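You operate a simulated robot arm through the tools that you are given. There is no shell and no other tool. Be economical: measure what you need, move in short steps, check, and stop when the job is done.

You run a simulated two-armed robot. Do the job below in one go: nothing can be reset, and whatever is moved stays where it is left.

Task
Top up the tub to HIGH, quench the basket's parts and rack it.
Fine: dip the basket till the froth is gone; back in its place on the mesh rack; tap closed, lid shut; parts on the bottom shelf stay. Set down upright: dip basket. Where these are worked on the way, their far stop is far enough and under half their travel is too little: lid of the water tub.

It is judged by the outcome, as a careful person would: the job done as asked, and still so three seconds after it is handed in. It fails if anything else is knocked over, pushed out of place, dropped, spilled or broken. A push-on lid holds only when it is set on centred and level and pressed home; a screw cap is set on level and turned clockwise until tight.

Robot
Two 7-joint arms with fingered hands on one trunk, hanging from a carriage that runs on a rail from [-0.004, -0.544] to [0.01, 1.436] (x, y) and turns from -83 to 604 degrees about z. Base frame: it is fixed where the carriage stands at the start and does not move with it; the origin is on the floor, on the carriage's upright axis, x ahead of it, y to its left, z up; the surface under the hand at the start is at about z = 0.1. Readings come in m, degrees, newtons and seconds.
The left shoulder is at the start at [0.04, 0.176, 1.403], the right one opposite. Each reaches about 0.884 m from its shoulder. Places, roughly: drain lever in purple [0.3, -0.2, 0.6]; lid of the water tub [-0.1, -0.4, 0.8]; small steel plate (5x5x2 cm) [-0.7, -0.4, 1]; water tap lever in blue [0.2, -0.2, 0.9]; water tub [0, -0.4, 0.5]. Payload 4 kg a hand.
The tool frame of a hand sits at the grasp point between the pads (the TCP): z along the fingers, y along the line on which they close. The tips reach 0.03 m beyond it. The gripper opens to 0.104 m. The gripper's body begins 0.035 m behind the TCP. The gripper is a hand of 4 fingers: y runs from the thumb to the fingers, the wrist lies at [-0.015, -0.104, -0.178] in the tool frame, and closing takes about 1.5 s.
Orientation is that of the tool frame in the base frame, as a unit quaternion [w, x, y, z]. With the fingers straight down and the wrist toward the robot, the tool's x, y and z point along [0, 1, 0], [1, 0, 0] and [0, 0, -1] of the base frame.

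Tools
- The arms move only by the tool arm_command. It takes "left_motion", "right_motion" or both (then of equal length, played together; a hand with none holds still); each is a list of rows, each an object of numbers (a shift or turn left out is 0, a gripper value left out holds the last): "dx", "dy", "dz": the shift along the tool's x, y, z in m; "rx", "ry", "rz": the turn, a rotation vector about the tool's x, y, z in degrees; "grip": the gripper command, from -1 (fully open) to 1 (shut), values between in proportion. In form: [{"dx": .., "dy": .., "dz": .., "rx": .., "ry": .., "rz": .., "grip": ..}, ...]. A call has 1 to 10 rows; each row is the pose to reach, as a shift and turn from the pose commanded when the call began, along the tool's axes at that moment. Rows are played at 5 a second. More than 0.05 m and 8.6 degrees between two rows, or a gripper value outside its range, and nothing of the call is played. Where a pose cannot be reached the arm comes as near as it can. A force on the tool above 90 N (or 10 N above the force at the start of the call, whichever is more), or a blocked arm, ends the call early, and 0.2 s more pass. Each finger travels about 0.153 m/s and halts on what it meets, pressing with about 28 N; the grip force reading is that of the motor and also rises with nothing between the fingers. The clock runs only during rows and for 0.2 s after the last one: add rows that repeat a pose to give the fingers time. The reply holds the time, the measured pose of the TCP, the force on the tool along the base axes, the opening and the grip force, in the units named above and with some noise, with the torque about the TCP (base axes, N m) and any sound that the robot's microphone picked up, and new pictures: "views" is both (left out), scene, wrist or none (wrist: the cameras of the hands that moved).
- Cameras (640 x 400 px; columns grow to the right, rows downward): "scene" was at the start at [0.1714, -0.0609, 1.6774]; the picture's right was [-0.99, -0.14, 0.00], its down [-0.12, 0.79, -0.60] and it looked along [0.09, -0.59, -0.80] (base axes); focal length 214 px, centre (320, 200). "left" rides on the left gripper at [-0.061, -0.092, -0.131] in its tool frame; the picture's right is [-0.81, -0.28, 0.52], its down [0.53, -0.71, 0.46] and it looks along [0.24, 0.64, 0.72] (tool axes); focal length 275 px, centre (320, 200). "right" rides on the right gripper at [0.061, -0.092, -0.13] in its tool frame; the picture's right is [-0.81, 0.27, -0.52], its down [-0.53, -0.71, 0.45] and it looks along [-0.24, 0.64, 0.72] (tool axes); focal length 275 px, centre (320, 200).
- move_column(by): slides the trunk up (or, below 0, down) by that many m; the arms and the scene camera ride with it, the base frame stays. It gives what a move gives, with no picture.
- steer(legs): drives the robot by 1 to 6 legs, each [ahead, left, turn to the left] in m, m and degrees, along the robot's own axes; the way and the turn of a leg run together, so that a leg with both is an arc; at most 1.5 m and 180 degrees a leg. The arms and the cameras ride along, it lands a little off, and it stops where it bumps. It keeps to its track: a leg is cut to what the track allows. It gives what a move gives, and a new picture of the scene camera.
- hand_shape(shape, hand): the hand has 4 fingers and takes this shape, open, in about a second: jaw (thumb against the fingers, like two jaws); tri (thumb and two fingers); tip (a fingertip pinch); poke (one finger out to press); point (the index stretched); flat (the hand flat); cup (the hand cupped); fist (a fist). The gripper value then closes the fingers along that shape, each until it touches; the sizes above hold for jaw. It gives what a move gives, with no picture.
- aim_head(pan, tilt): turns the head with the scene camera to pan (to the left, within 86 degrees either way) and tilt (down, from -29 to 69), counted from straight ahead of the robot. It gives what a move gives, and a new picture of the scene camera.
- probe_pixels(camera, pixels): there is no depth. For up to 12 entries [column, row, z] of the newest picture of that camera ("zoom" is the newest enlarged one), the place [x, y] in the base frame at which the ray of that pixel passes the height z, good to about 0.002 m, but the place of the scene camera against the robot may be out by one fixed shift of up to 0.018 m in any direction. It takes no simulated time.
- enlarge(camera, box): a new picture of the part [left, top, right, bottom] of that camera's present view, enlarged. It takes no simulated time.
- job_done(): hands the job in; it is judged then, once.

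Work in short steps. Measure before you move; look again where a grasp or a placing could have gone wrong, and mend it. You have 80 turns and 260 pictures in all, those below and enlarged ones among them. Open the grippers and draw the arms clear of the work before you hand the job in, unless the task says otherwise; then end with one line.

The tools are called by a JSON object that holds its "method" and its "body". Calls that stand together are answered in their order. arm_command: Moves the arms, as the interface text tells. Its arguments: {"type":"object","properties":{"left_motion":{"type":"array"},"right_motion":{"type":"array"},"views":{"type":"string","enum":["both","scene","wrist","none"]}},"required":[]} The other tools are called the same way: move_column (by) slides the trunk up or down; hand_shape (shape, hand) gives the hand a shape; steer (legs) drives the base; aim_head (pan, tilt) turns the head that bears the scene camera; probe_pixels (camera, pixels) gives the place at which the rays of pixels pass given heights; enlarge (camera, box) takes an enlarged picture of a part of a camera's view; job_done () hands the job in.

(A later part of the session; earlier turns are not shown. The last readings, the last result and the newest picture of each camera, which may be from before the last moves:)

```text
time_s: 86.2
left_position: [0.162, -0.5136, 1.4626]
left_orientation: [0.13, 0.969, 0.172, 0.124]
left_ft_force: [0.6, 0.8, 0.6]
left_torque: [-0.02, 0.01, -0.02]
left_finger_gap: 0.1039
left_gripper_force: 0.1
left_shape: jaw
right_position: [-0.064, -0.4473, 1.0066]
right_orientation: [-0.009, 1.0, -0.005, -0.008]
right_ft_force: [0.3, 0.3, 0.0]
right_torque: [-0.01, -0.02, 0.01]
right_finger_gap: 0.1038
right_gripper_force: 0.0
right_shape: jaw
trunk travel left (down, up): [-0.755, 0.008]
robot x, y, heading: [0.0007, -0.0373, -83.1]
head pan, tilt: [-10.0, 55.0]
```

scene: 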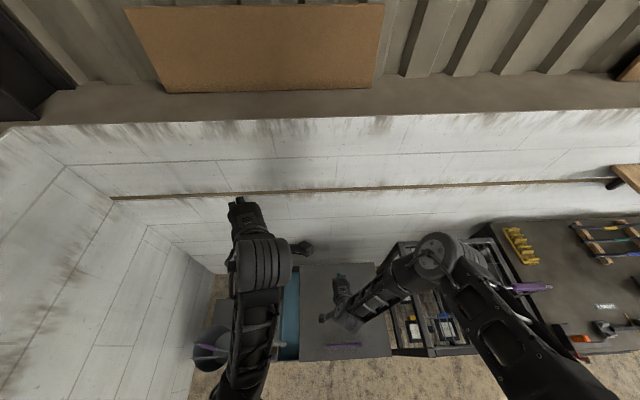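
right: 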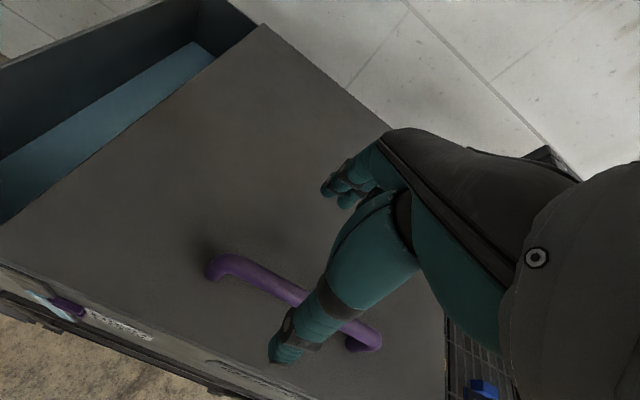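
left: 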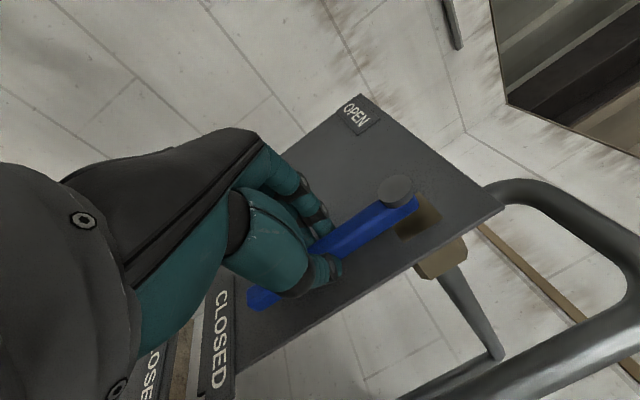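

Bring the right hand back over the handle at z≈0.90.

{"method": "arm_command", "body": {"right_motion": [{"dx": -0.006, "dy": -0.04, "dz": 0.015}, {"dx": -0.012, "dy": -0.08, "dz": 0.03}, {"dx": -0.018, "dy": -0.12, "dz": 0.045}, {"dx": -0.024, "dy": -0.155, "dz": 0.06}, {"dx": -0.024, "dy": -0.165, "dz": 0.09}, {"dx": -0.024, "dy": -0.165, "dz": 0.106}], "views": "both"}}

```text
time_s: 87.6
left_position: [0.1619, -0.513, 1.4622]
left_orientation: [0.129, 0.969, 0.171, 0.125]
left_ft_force: [0.1, 1.0, -0.3]
left_torque: [0.0, 0.02, -0.02]
left_finger_gap: 0.104
left_gripper_force: 0.0
left_shape: jaw
right_position: [-0.0259, -0.3076, 0.9157]
right_orientation: [-0.026, 0.999, -0.02, -0.032]
right_ft_force: [-0.4, 0.3, -0.5]
right_torque: [0.02, 0.04, -0.01]
right_finger_gap: 0.1037
right_gripper_force: 0.0
right_shape: jaw
right hand out of reach, approached as far as the arm can: row 1, 2, 3, 4, 5, 6
trunk travel left (down, up): [-0.755, 0.008]
robot x, y, heading: [0.0004, -0.0362, -83.0]
head pan, tilt: [-10.0, 55.0]
```

scene: 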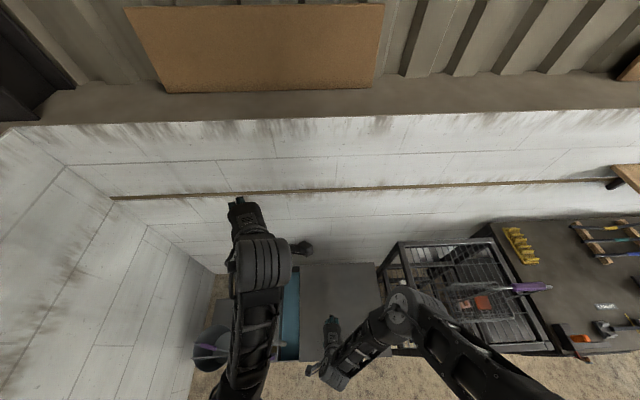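
right: 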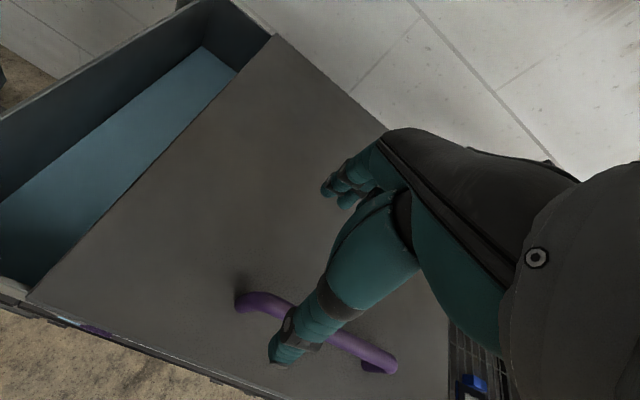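

The right arm prefers y≈0.12. Lid top will face the wall when open, so plan: right hand lifts by handle, left hand (fingers forward) pushes the underside to the stop. Drive back 0.15 and turn the left hand fingers-forward.

{"method": "steer", "body": {"legs": [[-0.15, 0, 0]]}}

{"method": "arm_command", "body": {"left_motion": [{"rx": -7.3, "ry": -2.6, "rz": 0.4}, {"rx": -14.7, "ry": -5.2, "rz": 0.8}, {"rx": -22, "ry": -7.8, "rz": 1.2}, {"rx": -29.4, "ry": -10.4, "rz": 1.6}, {"rx": -36.7, "ry": -13, "rz": 2}, {"rx": -44, "ry": -15.5, "rz": 2.4}, {"rx": -51.4, "ry": -18.1, "rz": 2.8}, {"rx": -58.7, "ry": -20.7, "rz": 3.2}, {"rx": -66, "ry": -23.3, "rz": 3.6}, {"rx": -73.4, "ry": -25.9, "rz": 4}], "views": "none"}}

```text
time_s: 89.0
left_position: [0.1636, -0.36, 1.463]
left_orientation: [0.13, 0.969, 0.172, 0.124]
left_ft_force: [-0.1, 0.7, -0.5]
left_torque: [0.05, -0.03, 0.02]
left_finger_gap: 0.1038
left_gripper_force: 0.1
left_shape: jaw
right_position: [-0.0253, -0.1566, 0.9157]
right_orientation: [-0.025, 0.999, -0.021, -0.032]
right_ft_force: [-0.4, -0.1, 1.1]
right_torque: [0.0, 0.02, 0.0]
right_finger_gap: 0.104
right_gripper_force: 0.1
right_shape: jaw
trunk travel left (down, up): [-0.755, 0.008]
robot x, y, heading: [0.0009, 0.1139, -83.1]
head pan, tilt: [-10.0, 55.0]
```

scene: 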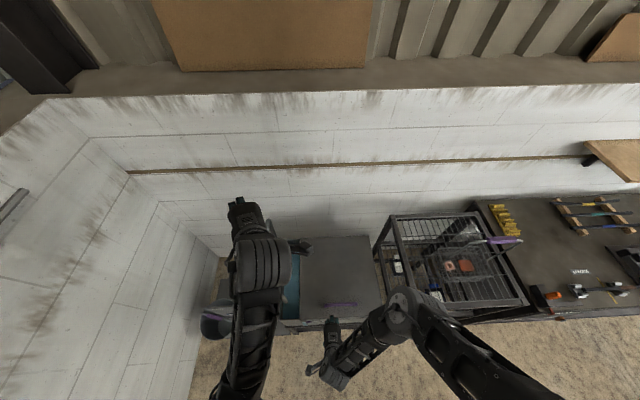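

```text
time_s: 91.2
left_position: [0.1629, -0.3604, 1.4637]
left_orientation: [0.707, 0.707, 0.002, -0.001]
left_ft_force: [-0.2, -0.5, -0.2]
left_torque: [-0.01, 0.0, 0.02]
left_finger_gap: 0.1039
left_gripper_force: 0.0
left_shape: jaw
right_position: [-0.0247, -0.156, 0.9166]
right_orientation: [-0.025, 0.999, -0.021, -0.032]
right_ft_force: [-0.7, 0.3, -0.5]
right_torque: [-0.03, 0.02, -0.03]
right_finger_gap: 0.1038
right_gripper_force: 0.0
right_shape: jaw
trunk travel left (down, up): [-0.755, 0.008]
robot x, y, heading: [0.0006, 0.1143, -83.2]
head pan, tilt: [-10.0, 55.0]
```

Left hand now points fingers forward. Raise the right hand, lower the trunk 0.1, then go over the handle.

{"method": "arm_command", "body": {"right_motion": [{"dz": -0.04}, {"dz": -0.08}, {"dz": -0.12}], "views": "none"}}

{"method": "move_column", "body": {"by": -0.12}}

{"method": "arm_command", "body": {"right_motion": [{"dx": -0.008, "dy": 0.04}, {"dx": -0.016, "dy": 0.08}, {"dx": -0.03, "dy": 0.125}, {"dx": -0.035, "dy": 0.127, "dz": 0.01}], "views": "both"}}

```text
time_s: 92.0
left_position: [0.1633, -0.3615, 1.4618]
left_orientation: [0.706, 0.708, 0.003, 0.0]
left_ft_force: [-0.4, -0.1, 0.7]
left_torque: [0.05, 0.01, -0.04]
left_finger_gap: 0.1039
left_gripper_force: 0.0
left_shape: jaw
right_position: [-0.0174, -0.163, 1.0354]
right_orientation: [-0.025, 0.999, -0.021, -0.032]
right_ft_force: [-0.6, -0.6, 0.8]
right_torque: [0.01, -0.04, -0.02]
right_finger_gap: 0.104
right_gripper_force: 0.2
right_shape: jaw
trunk travel left (down, up): [-0.755, 0.008]
robot x, y, heading: [0.0006, 0.1189, -83.1]
head pan, tilt: [-10.0, 55.0]
```

```text
time_s: 93.5
left_position: [0.1642, -0.362, 1.3442]
left_orientation: [0.707, 0.708, 0.003, 0.001]
left_ft_force: [0.2, 0.4, -0.3]
left_torque: [-0.02, 0.0, 0.01]
left_finger_gap: 0.1038
left_gripper_force: 0.1
left_shape: jaw
right_position: [-0.018, -0.1633, 0.9147]
right_orientation: [-0.025, 0.999, -0.02, -0.032]
right_ft_force: [0.4, 0.0, 0.6]
right_torque: [0.01, 0.01, -0.01]
right_finger_gap: 0.1039
right_gripper_force: 0.0
right_shape: jaw
trunk travel left (down, up): [-0.635, 0.128]
robot x, y, heading: [0.0029, 0.1107, -82.8]
head pan, tilt: [-10.0, 55.0]
```

```text
time_s: 94.5
left_position: [0.1625, -0.3606, 1.3431]
left_orientation: [0.706, 0.708, 0.002, 0.001]
left_ft_force: [0.1, -0.4, -0.3]
left_torque: [0.0, 0.02, 0.0]
left_finger_gap: 0.1037
left_gripper_force: 0.0
left_shape: jaw
right_position: [-0.0594, -0.2883, 0.9016]
right_orientation: [-0.025, 0.999, -0.021, -0.031]
right_ft_force: [-0.4, -0.7, 0.1]
right_torque: [0.02, 0.0, 0.01]
right_finger_gap: 0.1038
right_gripper_force: 0.1
right_shape: jaw
trunk travel left (down, up): [-0.635, 0.128]
robot x, y, heading: [0.0044, 0.1188, -83.1]
head pan, tilt: [-10.0, 55.0]
```

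scene: 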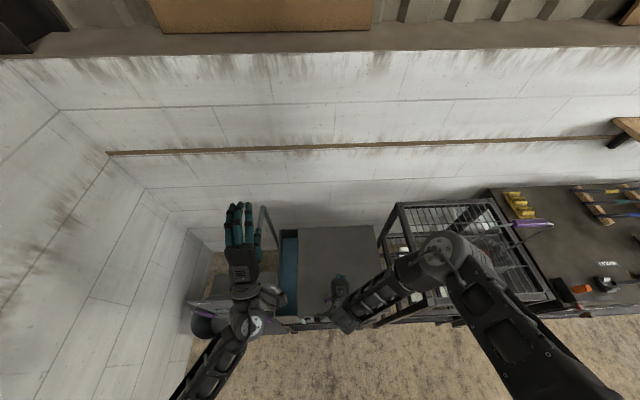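
right: 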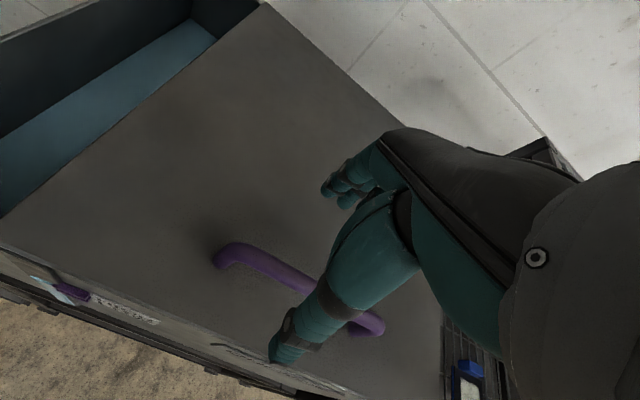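

Descend onto the handle and close.

{"method": "arm_command", "body": {"right_motion": [{"dz": 0.03}, {"dz": 0.055}, {"dz": 0.066}, {"dz": 0.066, "grip": 0}, {"dz": 0.066, "grip": 1}, {"dz": 0.066, "grip": 1}, {"dz": 0.066, "grip": 1}, {"dz": 0.066, "grip": 1}, {"dz": 0.066, "grip": 1}], "views": "wrist"}}

```text
time_s: 96.5
left_position: [0.1638, -0.3618, 1.3441]
left_orientation: [0.707, 0.708, 0.001, 0.0]
left_ft_force: [0.7, 0.8, 0.1]
left_torque: [0.01, -0.01, 0.03]
left_finger_gap: 0.1037
left_gripper_force: 0.1
left_shape: jaw
right_position: [-0.0618, -0.2858, 0.838]
right_orientation: [-0.023, 0.999, -0.021, -0.03]
right_ft_force: [2.8, 25.2, 81.7]
right_torque: [-5.35, -0.36, 0.4]
right_finger_gap: 0.0436
right_gripper_force: 28.2
right_shape: jaw
trunk travel left (down, up): [-0.635, 0.128]
robot x, y, heading: [-0.0038, 0.1169, -83.2]
head pan, tilt: [-10.0, 55.0]
```

right: 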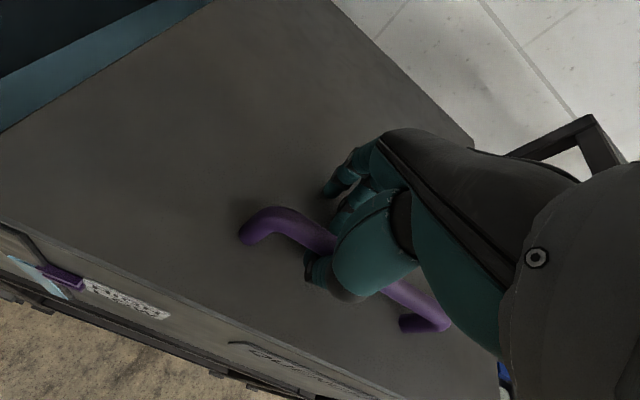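

Fingertips press on the lid (82 N up) before closing fully; raise ~0.015 m and let it close.

{"method": "arm_command", "body": {"right_motion": [{"dz": -0.008, "grip": 1}, {"dz": -0.015, "grip": 1}, {"dz": -0.015, "grip": 1}, {"dz": -0.015, "grip": 1}, {"dz": -0.015, "grip": 1}], "views": "wrist"}}

```text
time_s: 97.7
left_position: [0.1625, -0.3582, 1.3414]
left_orientation: [0.705, 0.709, 0.002, -0.001]
left_ft_force: [0.8, -0.6, -0.4]
left_torque: [-0.01, -0.01, -0.02]
left_finger_gap: 0.104
left_gripper_force: 0.1
left_shape: jaw
right_position: [-0.0629, -0.2801, 0.849]
right_orientation: [-0.027, 0.999, -0.021, -0.032]
right_ft_force: [-2.5, 14.0, -2.7]
right_torque: [-0.28, 0.07, 0.0]
right_finger_gap: 0.0296
right_gripper_force: 28.5
right_shape: jaw
trunk travel left (down, up): [-0.635, 0.128]
robot x, y, heading: [-0.0002, 0.1179, -83.5]
head pan, tilt: [-10.0, 55.0]
```

right: 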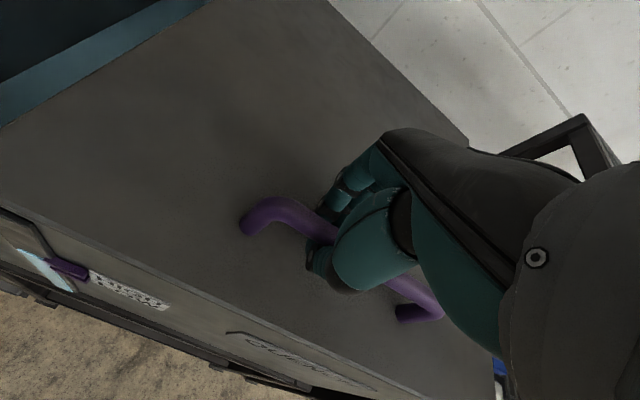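

Gripped (gap 0.03). Test-lift along a rear-hinge arc by 10°.

{"method": "arm_command", "body": {"right_motion": [{"dy": 0.0015, "dz": -0.0155, "rx": 1.2}, {"dy": 0.004, "dz": -0.031, "rx": 2.5}, {"dy": 0.007, "dz": -0.046, "rx": 3.7}, {"dy": 0.0113, "dz": -0.0616, "rx": 5}], "views": "both"}}

```text
time_s: 98.7
left_position: [0.1628, -0.3582, 1.3415]
left_orientation: [0.705, 0.709, 0.004, 0.001]
left_ft_force: [0.6, -0.4, -0.6]
left_torque: [0.04, 0.01, 0.0]
left_finger_gap: 0.1037
left_gripper_force: 0.2
left_shape: jaw
right_position: [-0.0615, -0.2951, 0.9104]
right_orientation: [-0.07, 0.997, -0.023, -0.031]
right_ft_force: [-5.2, 17.9, 1.7]
right_torque: [-0.09, -0.01, 0.02]
right_finger_gap: 0.0301
right_gripper_force: 28.1
right_shape: jaw
trunk travel left (down, up): [-0.635, 0.128]
robot x, y, heading: [0.0007, 0.1189, -83.3]
head pan, tilt: [-10.0, 55.0]
```

scene: 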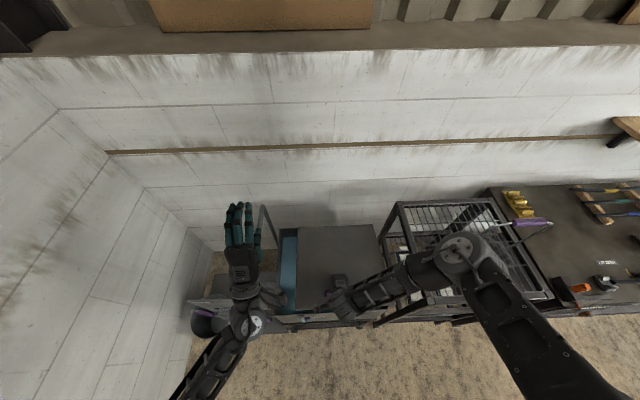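
right: 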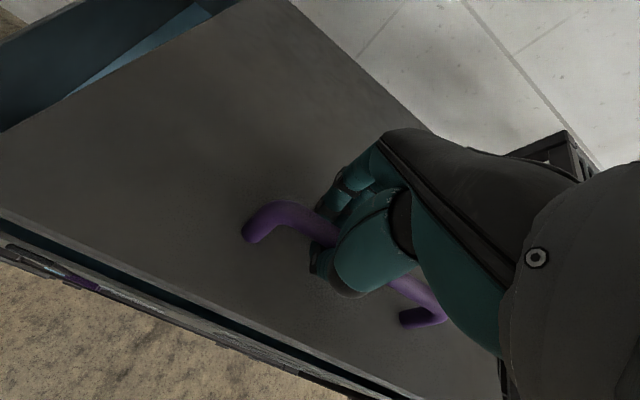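

The lid is hinged at the back and lifts easily. Continue the arc to about 45°.

{"method": "arm_command", "body": {"right_motion": [{"dx": -0.0015, "dy": 0.0055, "dz": -0.0308, "rx": 2.5}, {"dx": -0.0029, "dy": 0.0136, "dz": -0.061, "rx": 5}, {"dx": -0.0041, "dy": 0.0244, "dz": -0.0903, "rx": 7.5}, {"dx": -0.0051, "dy": 0.0378, "dz": -0.1188, "rx": 10}, {"dx": -0.0059, "dy": 0.0535, "dz": -0.1458, "rx": 12.5}, {"dx": -0.0065, "dy": 0.0715, "dz": -0.1714, "rx": 15}, {"dx": -0.007, "dy": 0.0916, "dz": -0.1954, "rx": 17.5}], "views": "both"}}

```text
time_s: 100.3
left_position: [0.1626, -0.3608, 1.3428]
left_orientation: [0.707, 0.708, 0.001, 0.0]
left_ft_force: [-0.2, 0.4, 0.7]
left_torque: [-0.02, 0.01, 0.02]
left_finger_gap: 0.1038
left_gripper_force: 0.2
left_shape: jaw
right_position: [-0.0597, -0.4196, 1.0928]
right_orientation: [-0.219, 0.975, -0.027, -0.027]
right_ft_force: [-2.5, 2.5, 0.0]
right_torque: [0.0, -0.03, -0.03]
right_finger_gap: 0.0267
right_gripper_force: 27.9
right_shape: jaw
trunk travel left (down, up): [-0.635, 0.128]
robot x, y, heading: [0.0003, 0.117, -83.1]
head pan, tilt: [-10.0, 55.0]
```

scene: 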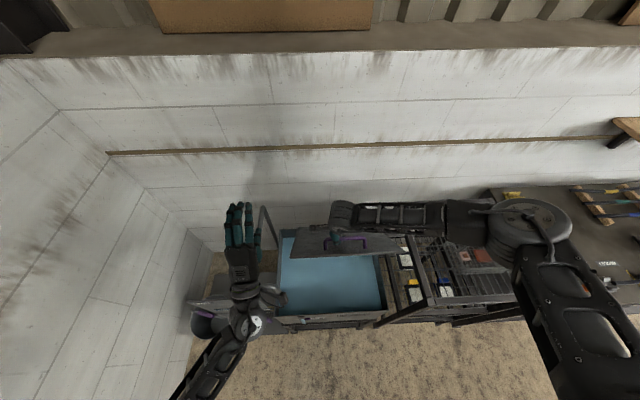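
right: 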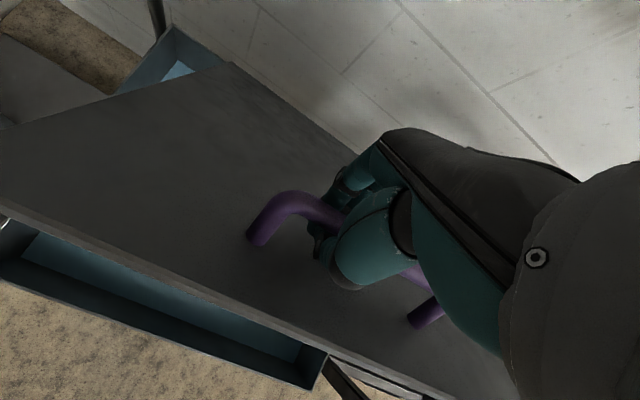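

Lid at ~45° and almost no load on the hand; test whether it stays by slightly opening the grip while straddling the bar.

{"method": "arm_command", "body": {"right_motion": [{"grip": 0.3}, {"grip": 0.0}, {"grip": 0.0}, {"grip": 0.0}], "views": "both"}}

```text
time_s: 101.3
left_position: [0.1632, -0.3602, 1.3425]
left_orientation: [0.706, 0.708, 0.001, 0.0]
left_ft_force: [-0.5, 0.2, -0.8]
left_torque: [-0.03, 0.01, -0.01]
left_finger_gap: 0.1039
left_gripper_force: 0.1
left_shape: jaw
right_position: [-0.0601, -0.4181, 1.0916]
right_orientation: [-0.22, 0.975, -0.027, -0.027]
right_ft_force: [0.4, -0.8, 0.3]
right_torque: [-0.01, -0.01, 0.0]
right_finger_gap: 0.0509
right_gripper_force: 0.0
right_shape: jaw
trunk travel left (down, up): [-0.635, 0.128]
robot x, y, heading: [0.0009, 0.1133, -83.0]
head pan, tilt: [-10.0, 55.0]
```

scene: 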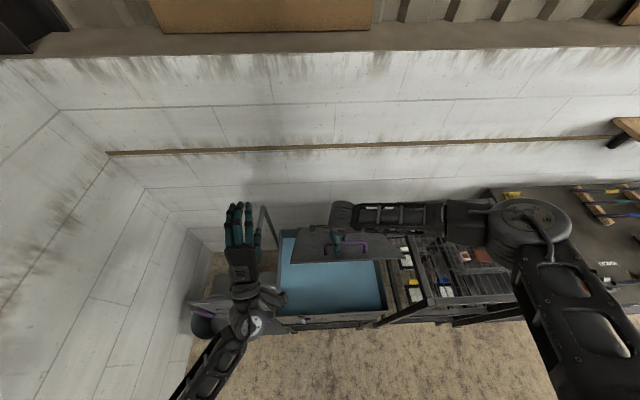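
right: 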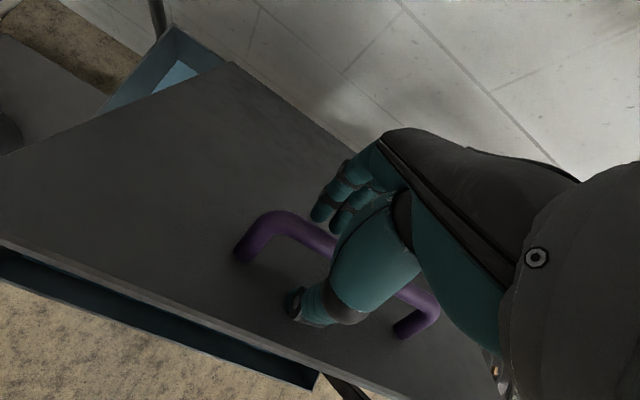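

The lid stays by itself. Withdraw the right hand off the bar, upward and back, then look.

{"method": "arm_command", "body": {"right_motion": [{"dz": -0.03}, {"dz": -0.06}, {"dz": -0.1}, {"dz": -0.14}, {"dy": -0.03, "dz": -0.17}, {"dy": -0.06, "dz": -0.2}, {"dy": -0.1, "dz": -0.22}], "views": "scene"}}

```text
time_s: 102.9
left_position: [0.1625, -0.3614, 1.3434]
left_orientation: [0.706, 0.708, 0.002, 0.0]
left_ft_force: [-0.9, -0.8, 0.6]
left_torque: [-0.01, -0.01, 0.02]
left_finger_gap: 0.104
left_gripper_force: 0.1
left_shape: jaw
right_position: [-0.0461, -0.4227, 1.334]
right_orientation: [-0.22, 0.975, -0.027, -0.027]
right_ft_force: [0.5, -0.6, -0.1]
right_torque: [0.05, 0.01, -0.01]
right_finger_gap: 0.0516
right_gripper_force: 0.0
right_shape: jaw
trunk travel left (down, up): [-0.635, 0.128]
robot x, y, heading: [-0.0014, 0.1176, -83.1]
head pan, tilt: [-10.0, 55.0]
```

scene: 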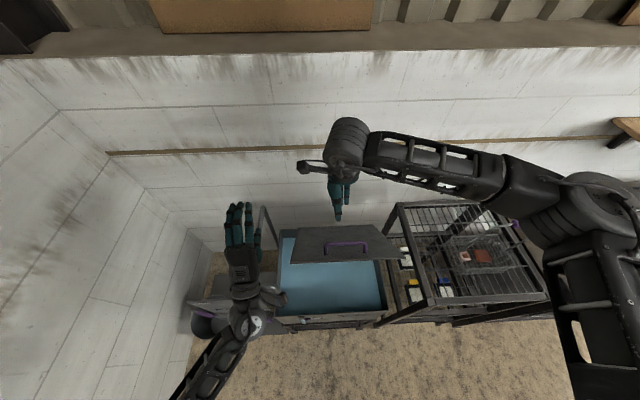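

Drive back 0.3 m, then bring the right hand to its carry pose (up, right) and the left hand lower and toward the lid's middle.

{"method": "steer", "body": {"legs": [[-0.3, 0, 0]]}}

{"method": "arm_command", "body": {"right_motion": [{"dx": -0.0355, "dy": -0.0141, "dz": -0.0185, "rx": -3.1}, {"dx": -0.071, "dy": -0.0282, "dz": -0.037, "rx": -6.2}, {"dx": -0.1065, "dy": -0.0424, "dz": -0.0555, "rx": -9.4}, {"dx": -0.142, "dy": -0.0565, "dz": -0.074, "rx": -12.5}, {"dx": -0.1775, "dy": -0.0706, "dz": -0.0925, "rx": -15.6}, {"dx": -0.213, "dy": -0.0847, "dz": -0.111, "rx": -18.8}, {"dx": -0.2485, "dy": -0.0989, "dz": -0.1295, "rx": -21.9}, {"dx": -0.284, "dy": -0.113, "dz": -0.148, "rx": -25, "grip": -1}], "left_motion": [{"dx": -0.0138, "dy": -0.0125, "grip": 0}, {"dx": -0.0275, "dy": -0.025, "grip": 1}, {"dx": -0.0413, "dy": -0.0375}, {"dx": -0.055, "dy": -0.05}, {"dx": -0.0688, "dy": -0.0625}, {"dx": -0.0825, "dy": -0.075}, {"dx": -0.0963, "dy": -0.0875}, {"dx": -0.11, "dy": -0.1}], "views": "none"}}

{"method": "move_column", "body": {"by": -0.24}}

{"method": "aim_head", "body": {"pan": -10, "tilt": 50}}

```text
time_s: 105.0
left_position: [0.167, -0.0567, 1.3424]
left_orientation: [0.706, 0.708, 0.003, 0.001]
left_ft_force: [0.5, -0.3, 0.0]
left_torque: [0.01, -0.02, -0.01]
left_finger_gap: 0.1037
left_gripper_force: 0.1
left_shape: jaw
right_position: [-0.0423, -0.1171, 1.3342]
right_orientation: [-0.22, 0.975, -0.025, -0.028]
right_ft_force: [0.2, -0.2, -0.1]
right_torque: [0.0, 0.0, 0.01]
right_finger_gap: 0.0519
right_gripper_force: 0.1
right_shape: jaw
trunk travel left (down, up): [-0.635, 0.128]
robot x, y, heading: [0.0045, 0.4202, -82.9]
head pan, tilt: [-10.0, 55.0]
```

scene: 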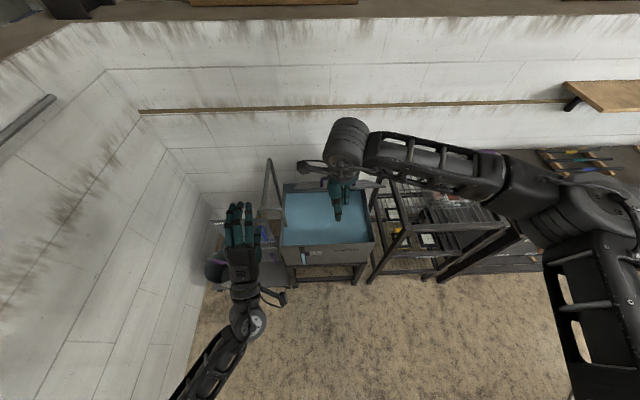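

```text
time_s: 106.8
left_position: [0.0576, -0.0577, 1.2419]
left_orientation: [0.706, 0.708, 0.002, 0.001]
left_ft_force: [0.2, -0.3, 0.6]
left_torque: [-0.01, -0.02, -0.03]
left_finger_gap: 0.0
left_gripper_force: 27.8
left_shape: jaw
right_position: [-0.3142, -0.0693, 1.5311]
right_orientation: [-0.003, 0.999, -0.018, -0.032]
right_ft_force: [-0.5, -0.6, 0.6]
right_torque: [0.02, 0.01, 0.04]
right_finger_gap: 0.104
right_gripper_force: 0.0
right_shape: jaw
trunk travel left (down, up): [-0.635, 0.128]
robot x, y, heading: [0.0047, 0.4245, -83.2]
head pan, tilt: [-10.0, 55.0]
```

```text
time_s: 109.3
left_position: [0.0573, -0.0573, 1.0026]
left_orientation: [0.707, 0.707, 0.003, 0.002]
left_ft_force: [0.0, -0.5, -0.3]
left_torque: [0.04, -0.01, -0.01]
left_finger_gap: 0.0
left_gripper_force: 28.0
left_shape: jaw
right_position: [-0.3155, -0.0698, 1.2918]
right_orientation: [-0.004, 0.999, -0.019, -0.032]
right_ft_force: [0.4, -0.1, 0.4]
right_torque: [-0.01, 0.0, 0.02]
right_finger_gap: 0.1037
right_gripper_force: 0.0
right_shape: jaw
trunk travel left (down, up): [-0.395, 0.368]
robot x, y, heading: [0.0071, 0.4217, -83.1]
head pan, tilt: [-10.0, 55.0]
```

```text
time_s: 110.0
left_position: [0.0578, -0.0578, 1.0035]
left_orientation: [0.706, 0.708, 0.003, 0.001]
left_ft_force: [-0.3, 0.5, -0.4]
left_torque: [0.0, -0.01, -0.02]
left_finger_gap: 0.0
left_gripper_force: 28.6
left_shape: jaw
right_position: [-0.3162, -0.0701, 1.2918]
right_orientation: [-0.004, 0.999, -0.019, -0.032]
right_ft_force: [0.6, 0.3, 0.2]
right_torque: [-0.02, 0.0, 0.01]
right_finger_gap: 0.1038
right_gripper_force: 0.1
right_shape: jaw
trunk travel left (down, up): [-0.395, 0.368]
robot x, y, heading: [0.0027, 0.4213, -82.8]
head pan, tilt: [-10.0, 50.0]
```

scene: 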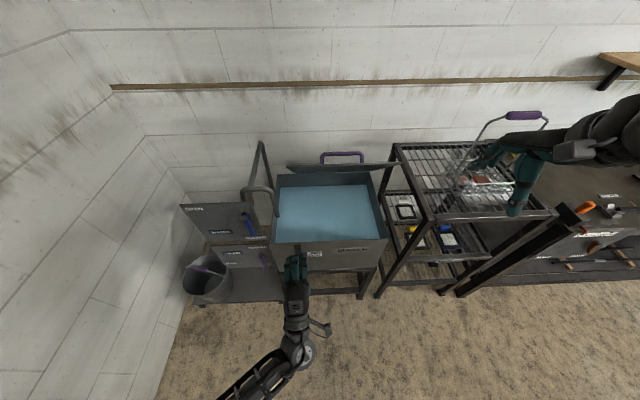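

Drive 0.25 m closer (hand stays under the lid edge, not yet touching), then push with the arm.

{"method": "steer", "body": {"legs": [[0.25, 0, 0]]}}

{"method": "arm_command", "body": {"left_motion": [{"dz": 0.03}, {"dz": 0.06}, {"dz": 0.09}], "views": "both"}}

```text
time_s: 111.8
left_position: [0.0589, -0.307, 1.0039]
left_orientation: [0.707, 0.707, 0.005, 0.005]
left_ft_force: [-0.6, -0.1, 0.5]
left_torque: [0.03, -0.04, 0.02]
left_finger_gap: 0.0002
left_gripper_force: 27.6
left_shape: jaw
right_position: [-0.3141, -0.3223, 1.2927]
right_orientation: [-0.004, 0.999, -0.014, -0.033]
right_ft_force: [0.0, 0.2, 0.7]
right_torque: [0.01, 0.04, -0.01]
right_finger_gap: 0.1037
right_gripper_force: 0.1
right_shape: jaw
trunk travel left (down, up): [-0.395, 0.368]
robot x, y, heading: [0.0018, 0.1698, -82.6]
head pan, tilt: [-10.0, 50.0]
```

scene: 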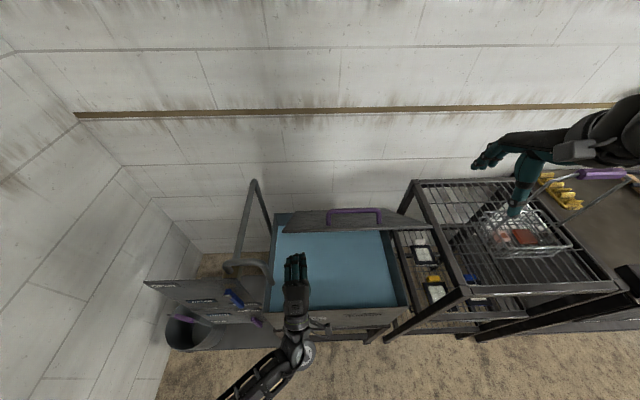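

```text
time_s: 112.6
left_position: [0.0605, -0.3962, 1.0024]
left_orientation: [0.707, 0.707, 0.005, 0.005]
left_ft_force: [0.3, 0.4, -0.3]
left_torque: [0.05, 0.0, -0.01]
left_finger_gap: 0.0
left_gripper_force: 27.6
left_shape: jaw
right_position: [-0.3125, -0.3221, 1.2942]
right_orientation: [-0.002, 0.999, -0.014, -0.033]
right_ft_force: [0.2, -1.1, -0.3]
right_torque: [0.01, -0.02, 0.0]
right_finger_gap: 0.1038
right_gripper_force: 0.1
right_shape: jaw
trunk travel left (down, up): [-0.395, 0.368]
robot x, y, heading: [-0.0009, 0.1716, -82.4]
head pan, tilt: [-10.0, 50.0]
```

scene: 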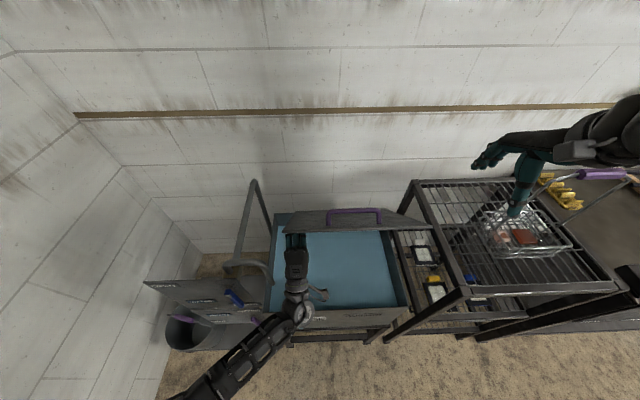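
left: 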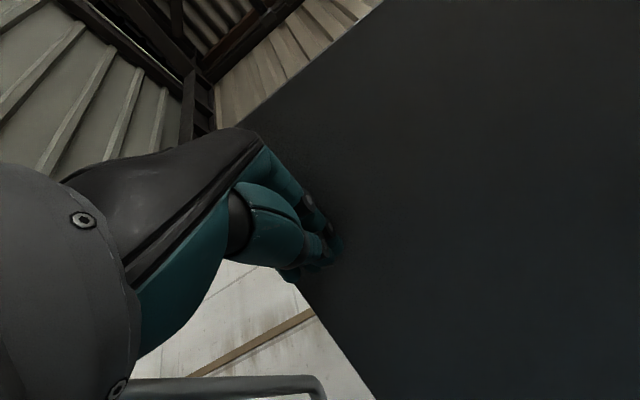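

The lid underside is at the fingertips; push forward and slightly up.

{"method": "arm_command", "body": {"left_motion": [{"dy": 0.005, "dz": 0.03}, {"dy": 0.01, "dz": 0.06}, {"dy": 0.015, "dz": 0.09}, {"dy": 0.02, "dz": 0.12}, {"dy": 0.025, "dz": 0.15}, {"dy": 0.03, "dz": 0.17}], "views": "both"}}

```text
time_s: 114.2
left_position: [0.0425, -0.5464, 1.0143]
left_orientation: [0.697, 0.717, 0.006, -0.01]
left_ft_force: [-2.2, 5.1, -1.4]
left_torque: [0.0, -0.01, -0.08]
left_finger_gap: 0.0
left_gripper_force: 27.6
left_shape: jaw
right_position: [-0.3191, -0.3117, 1.2906]
right_orientation: [-0.007, 0.999, -0.015, -0.034]
right_ft_force: [-0.8, -0.1, -0.3]
right_torque: [0.0, 0.0, -0.06]
right_finger_gap: 0.1037
right_gripper_force: 0.1
right_shape: jaw
trunk travel left (down, up): [-0.395, 0.368]
robot x, y, heading: [-0.0024, 0.1737, -82.9]
head pan, tilt: [-10.0, 50.0]
stopped in row 6 (left hand): the arm was blocked; the commanded pose is now the measured one
```

scene: 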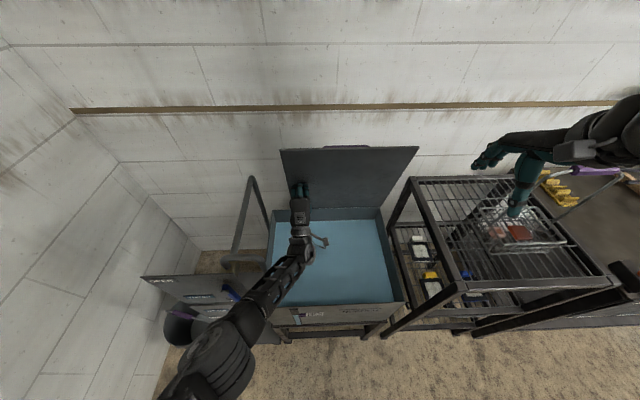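
left: 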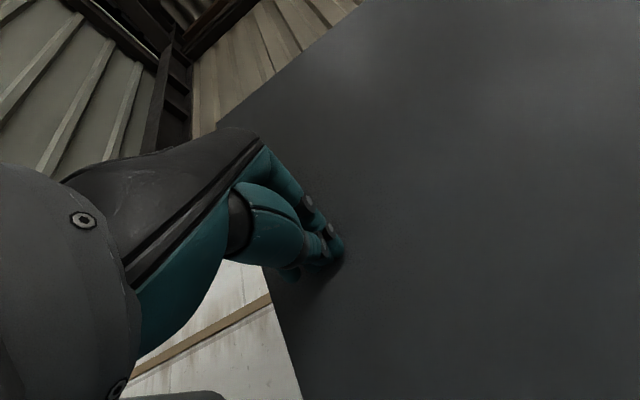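

Lid is ~75–80° open. Push 0.04 m more by driving gently.

{"method": "steer", "body": {"legs": [[0.04, 0, 0]]}}

```text
time_s: 115.1
left_position: [0.0237, -0.5724, 1.0107]
left_orientation: [0.694, 0.719, 0.008, -0.018]
left_ft_force: [-0.8, 2.9, -1.8]
left_torque: [0.02, 0.02, -0.02]
left_finger_gap: 0.0
left_gripper_force: 27.5
left_shape: jaw
right_position: [-0.3257, -0.3447, 1.2885]
right_orientation: [-0.01, 0.999, -0.016, -0.039]
right_ft_force: [0.1, 0.1, 0.8]
right_torque: [0.01, -0.02, 0.01]
right_finger_gap: 0.1039
right_gripper_force: 0.1
right_shape: jaw
trunk travel left (down, up): [-0.395, 0.368]
robot x, y, heading: [-0.0018, 0.1333, -82.6]
head pan, tilt: [-10.0, 50.0]
```

scene: 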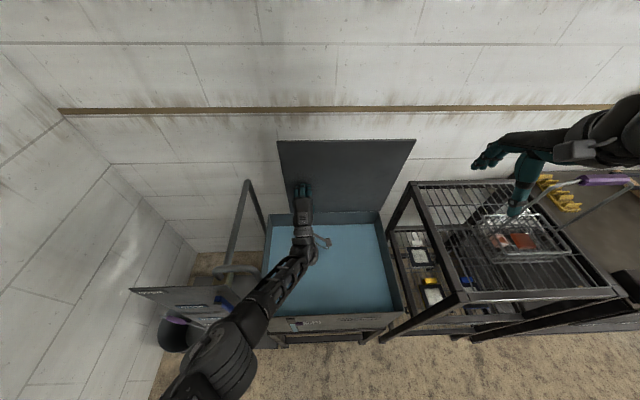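

Lid is open against/near its stop. Now examine the basket from the right wrist camera and the scene.

{"method": "enlarge", "body": {"camera": "right", "box": [0, 0, 640, 400]}}

{"method": "enlarge", "body": {"camera": "scene", "box": [390, 150, 640, 320]}}

```text
1.00 times, centred on (320, 200) of right (not enlarged: the box is as wide or as high as the picture)
```

zoom: 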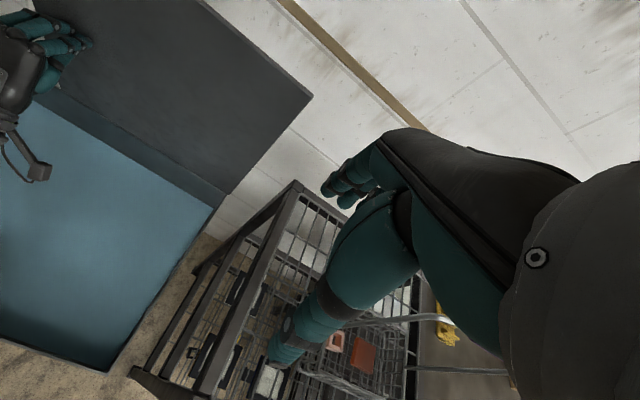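

```text
2.35 times, centred on (515, 235) of scene
```

zoom: 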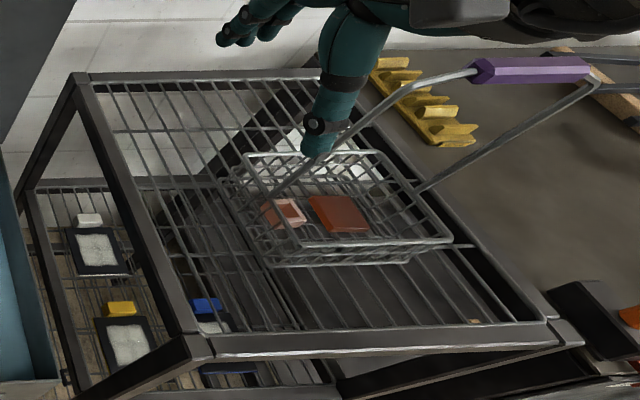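

Probe grip ends and rim corners for triangulation with the earlier view.

{"method": "probe_pixels", "body": {"camera": "zoom", "pixels": [[480, 70, 1.2], [480, 70, 1.25], [592, 68, 1.2], [592, 68, 1.25], [280, 190, 1.02], [418, 188, 1.02], [245, 158, 1.0], [380, 152, 1.0], [450, 240, 1.0], [268, 262, 1.0], [77, 75, 0.95], [558, 340, 0.95]]}}

```text
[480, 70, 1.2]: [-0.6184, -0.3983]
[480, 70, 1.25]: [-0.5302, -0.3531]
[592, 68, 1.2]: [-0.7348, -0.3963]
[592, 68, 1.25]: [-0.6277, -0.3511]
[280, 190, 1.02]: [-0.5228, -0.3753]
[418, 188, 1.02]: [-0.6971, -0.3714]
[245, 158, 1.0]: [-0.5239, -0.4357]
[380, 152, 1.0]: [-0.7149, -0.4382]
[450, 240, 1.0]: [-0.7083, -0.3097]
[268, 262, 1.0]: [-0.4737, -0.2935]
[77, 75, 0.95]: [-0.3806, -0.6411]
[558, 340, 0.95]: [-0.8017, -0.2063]
```

Grip bar ≈(-0.611,-0.387,1.23), along x. First retreat: drive back 0.3, raise the left hand out of the way, open right hand.

{"method": "steer", "body": {"legs": [[-0.3, 0, 0]]}}

{"method": "arm_command", "body": {"left_motion": [{"dx": 0.01, "dy": 0.04, "dz": -0.01}, {"dx": 0.03, "dy": 0.08, "dz": -0.02}, {"dx": 0.05, "dy": 0.12, "dz": -0.03}, {"dx": 0.07, "dy": 0.16, "dz": -0.04}, {"dx": 0.09, "dy": 0.2, "dz": -0.05}, {"dx": 0.11, "dy": 0.24, "dz": -0.06}, {"dx": 0.13, "dy": 0.28, "dz": -0.07}, {"dx": 0.14, "dy": 0.32, "dz": -0.08}, {"dx": 0.15, "dy": 0.34, "dz": -0.1}], "views": "none"}}

{"method": "move_column", "body": {"by": 0.12}}

```text
time_s: 117.1
left_position: [0.0424, -0.2975, 1.0228]
left_orientation: [0.7, 0.714, 0.005, -0.014]
left_ft_force: [0.6, 0.9, -0.9]
left_torque: [0.0, 0.05, 0.0]
left_finger_gap: 0.0002
left_gripper_force: 28.0
left_shape: jaw
right_position: [-0.311, -0.0619, 1.2942]
right_orientation: [-0.002, 0.999, -0.016, -0.031]
right_ft_force: [0.0, -0.1, -0.5]
right_torque: [-0.03, -0.01, 0.01]
right_finger_gap: 0.104
right_gripper_force: 0.1
right_shape: jaw
trunk travel left (down, up): [-0.395, 0.368]
robot x, y, heading: [0.0018, 0.4325, -83.0]
head pan, tilt: [-10.0, 50.0]
```

scene: 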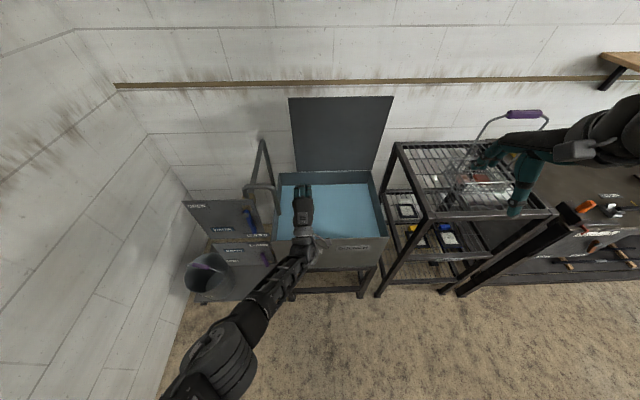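

```text
time_s: 119.1
left_position: [0.2024, -0.2044, 1.3591]
left_orientation: [0.7, 0.714, 0.004, -0.015]
left_ft_force: [0.2, -0.4, 0.4]
left_torque: [-0.01, 0.03, -0.01]
left_finger_gap: 0.0
left_gripper_force: 27.8
left_shape: jaw
right_position: [-0.3118, -0.0626, 1.2938]
right_orientation: [-0.003, 0.999, -0.015, -0.033]
right_ft_force: [-0.1, 0.7, -0.6]
right_torque: [0.0, 0.03, -0.04]
right_finger_gap: 0.1038
right_gripper_force: 0.1
right_shape: jaw
trunk travel left (down, up): [-0.395, 0.368]
robot x, y, heading: [-0.0001, 0.4313, -82.8]
head pan, tilt: [-10.0, 50.0]
```

```text
time_s: 120.6
left_position: [0.2028, -0.2049, 1.4792]
left_orientation: [0.7, 0.714, 0.004, -0.014]
left_ft_force: [0.0, -0.1, -0.4]
left_torque: [-0.02, -0.03, -0.02]
left_finger_gap: 0.0
left_gripper_force: 27.8
left_shape: jaw
right_position: [-0.3115, -0.063, 1.412]
right_orientation: [-0.004, 0.999, -0.014, -0.032]
right_ft_force: [-0.3, -0.6, -0.2]
right_torque: [0.0, -0.01, 0.0]
right_finger_gap: 0.1038
right_gripper_force: 0.1
right_shape: jaw
trunk travel left (down, up): [-0.515, 0.248]
robot x, y, heading: [0.0058, 0.4322, -82.5]
head pan, tilt: [-10.0, 50.0]
```

Lid open beyond vertical-ish. Pull the left hand back a little and drive to y≈0.1; right hand stays high left of the basket.

{"method": "arm_command", "body": {"left_motion": [{"dz": -0.04}, {"dz": -0.08}, {"dz": -0.12}, {"dz": -0.15}], "right_motion": [{"dz": -0.02}, {"dz": -0.02}, {"dz": -0.02}, {"dz": -0.02}], "views": "none"}}

{"method": "steer", "body": {"legs": [[0.31, 0, 0]]}}

{"method": "enlarge", "body": {"camera": "right", "box": [0, 0, 640, 400]}}

```text
time_s: 121.6
left_position: [0.205, -0.054, 1.4837]
left_orientation: [0.7, 0.714, 0.005, -0.014]
left_ft_force: [-0.5, 0.4, 0.5]
left_torque: [-0.01, 0.0, 0.0]
left_finger_gap: 0.0
left_gripper_force: 27.1
left_shape: jaw
right_position: [-0.3113, -0.0632, 1.4325]
right_orientation: [-0.003, 0.999, -0.015, -0.033]
right_ft_force: [0.3, -0.3, 0.7]
right_torque: [0.01, -0.01, -0.01]
right_finger_gap: 0.1041
right_gripper_force: 0.1
right_shape: jaw
trunk travel left (down, up): [-0.515, 0.248]
robot x, y, heading: [0.0059, 0.4303, -82.9]
head pan, tilt: [-10.0, 50.0]
```

```text
time_s: 123.7
left_position: [0.2038, -0.3637, 1.4836]
left_orientation: [0.7, 0.714, 0.004, -0.014]
left_ft_force: [0.0, -0.3, 0.1]
left_torque: [0.03, 0.0, -0.06]
left_finger_gap: 0.0002
left_gripper_force: 27.9
left_shape: jaw
right_position: [-0.3121, -0.3722, 1.4314]
right_orientation: [-0.003, 0.999, -0.015, -0.032]
right_ft_force: [0.0, -1.0, -1.3]
right_torque: [0.02, -0.03, 0.0]
right_finger_gap: 0.1039
right_gripper_force: 0.2
right_shape: jaw
trunk travel left (down, up): [-0.515, 0.248]
robot x, y, heading: [0.0028, 0.1221, -82.5]
head pan, tilt: [-10.0, 50.0]
```

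scene: 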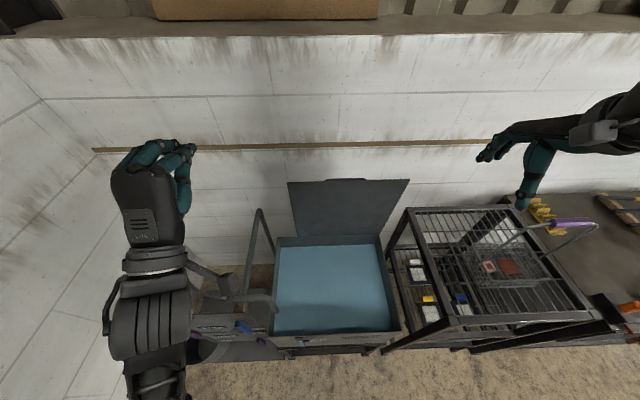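

```text
1.00 times, centred on (320, 200) of right (not enlarged: the box is as wide or as high as the picture)
```

zoom: 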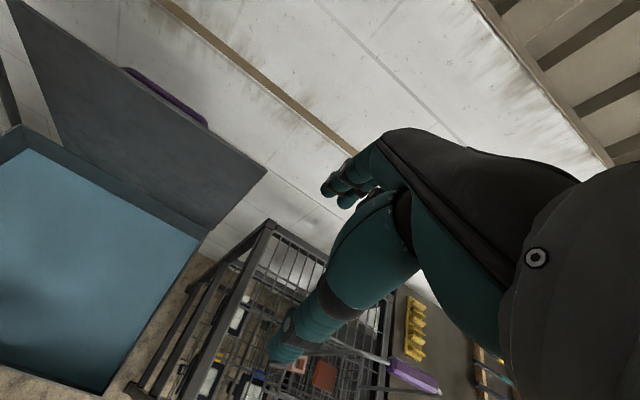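

Probe grip bar from both cameras.

{"method": "probe_pixels", "body": {"camera": "right", "pixels": [[392, 362, 1.24], [440, 390, 1.24], [392, 362, 1.22], [440, 390, 1.22]]}}

{"method": "probe_pixels", "body": {"camera": "scene", "pixels": [[550, 226, 1.24], [592, 222, 1.24], [550, 226, 1.22], [592, 222, 1.22]]}}

```text
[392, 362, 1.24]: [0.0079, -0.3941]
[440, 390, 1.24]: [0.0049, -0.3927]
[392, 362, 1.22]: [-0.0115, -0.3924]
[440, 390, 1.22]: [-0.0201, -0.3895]
```

```text
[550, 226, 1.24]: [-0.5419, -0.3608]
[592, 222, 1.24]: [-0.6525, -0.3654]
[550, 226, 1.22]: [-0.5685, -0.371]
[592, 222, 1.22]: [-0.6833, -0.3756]
```

{"method": "probe_pixels", "body": {"camera": "zoom", "pixels": [[392, 362, 1.24], [440, 390, 1.24], [392, 362, 1.22], [440, 390, 1.22], [392, 362, 1.26], [440, 390, 1.26]]}}

```text
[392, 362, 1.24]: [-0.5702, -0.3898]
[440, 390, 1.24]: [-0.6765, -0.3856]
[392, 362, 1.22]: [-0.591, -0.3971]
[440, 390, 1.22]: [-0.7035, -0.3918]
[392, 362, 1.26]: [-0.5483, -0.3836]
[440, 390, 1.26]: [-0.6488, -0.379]
```

Grip centre ≈(-0.61,-0.385,1.24). Move above it, straightening the hand.

{"method": "arm_command", "body": {"right_motion": [{"dx": -0.042, "dy": 0.003, "dz": 0.003, "ry": 0.5, "rz": -0.2}, {"dx": -0.084, "dy": 0.006, "dz": 0.006, "ry": 1, "rz": -0.5}, {"dx": -0.126, "dy": 0.009, "dz": 0.009, "ry": 1.6, "rz": -0.7}, {"dx": -0.168, "dy": 0.013, "dz": 0.011, "ry": 2.1, "rz": -1}, {"dx": -0.21, "dy": 0.016, "dz": 0.014, "ry": 2.6, "rz": -1.2}, {"dx": -0.252, "dy": 0.02, "dz": 0.04, "ry": 3.1, "rz": -1.4}, {"dx": -0.285, "dy": 0.0224, "dz": 0.07, "ry": 3.7, "rz": -1.7}, {"dx": -0.289, "dy": 0.0224, "dz": 0.09, "ry": 3.7, "rz": -1.7}, {"dx": -0.289, "dy": 0.0224, "dz": 0.09, "ry": 3.7, "rz": -1.7}], "views": "both"}}

```text
time_s: 125.7
left_position: [0.2033, -0.3632, 1.4837]
left_orientation: [0.7, 0.714, 0.004, -0.014]
left_ft_force: [-0.5, -0.1, 0.1]
left_torque: [0.01, 0.0, 0.01]
left_finger_gap: 0.0
left_gripper_force: 27.9
left_shape: jaw
right_position: [-0.538, -0.3956, 1.3803]
right_orientation: [-0.002, 1.0, -0.002, 0.001]
right_ft_force: [-0.2, -0.3, 0.9]
right_torque: [0.01, 0.02, 0.05]
right_finger_gap: 0.104
right_gripper_force: 0.0
right_shape: jaw
right hand out of reach, approached as far as the arm can: row 6, 7, 8, 9
trunk travel left (down, up): [-0.515, 0.248]
robot x, y, heading: [-0.0001, 0.1201, -82.5]
head pan, tilt: [-10.0, 50.0]
```

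scene: 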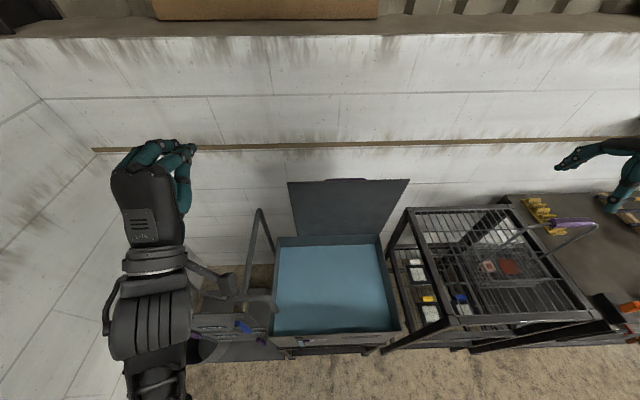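
right: 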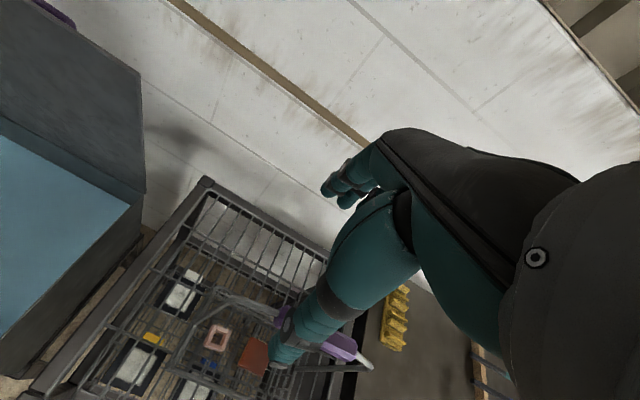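

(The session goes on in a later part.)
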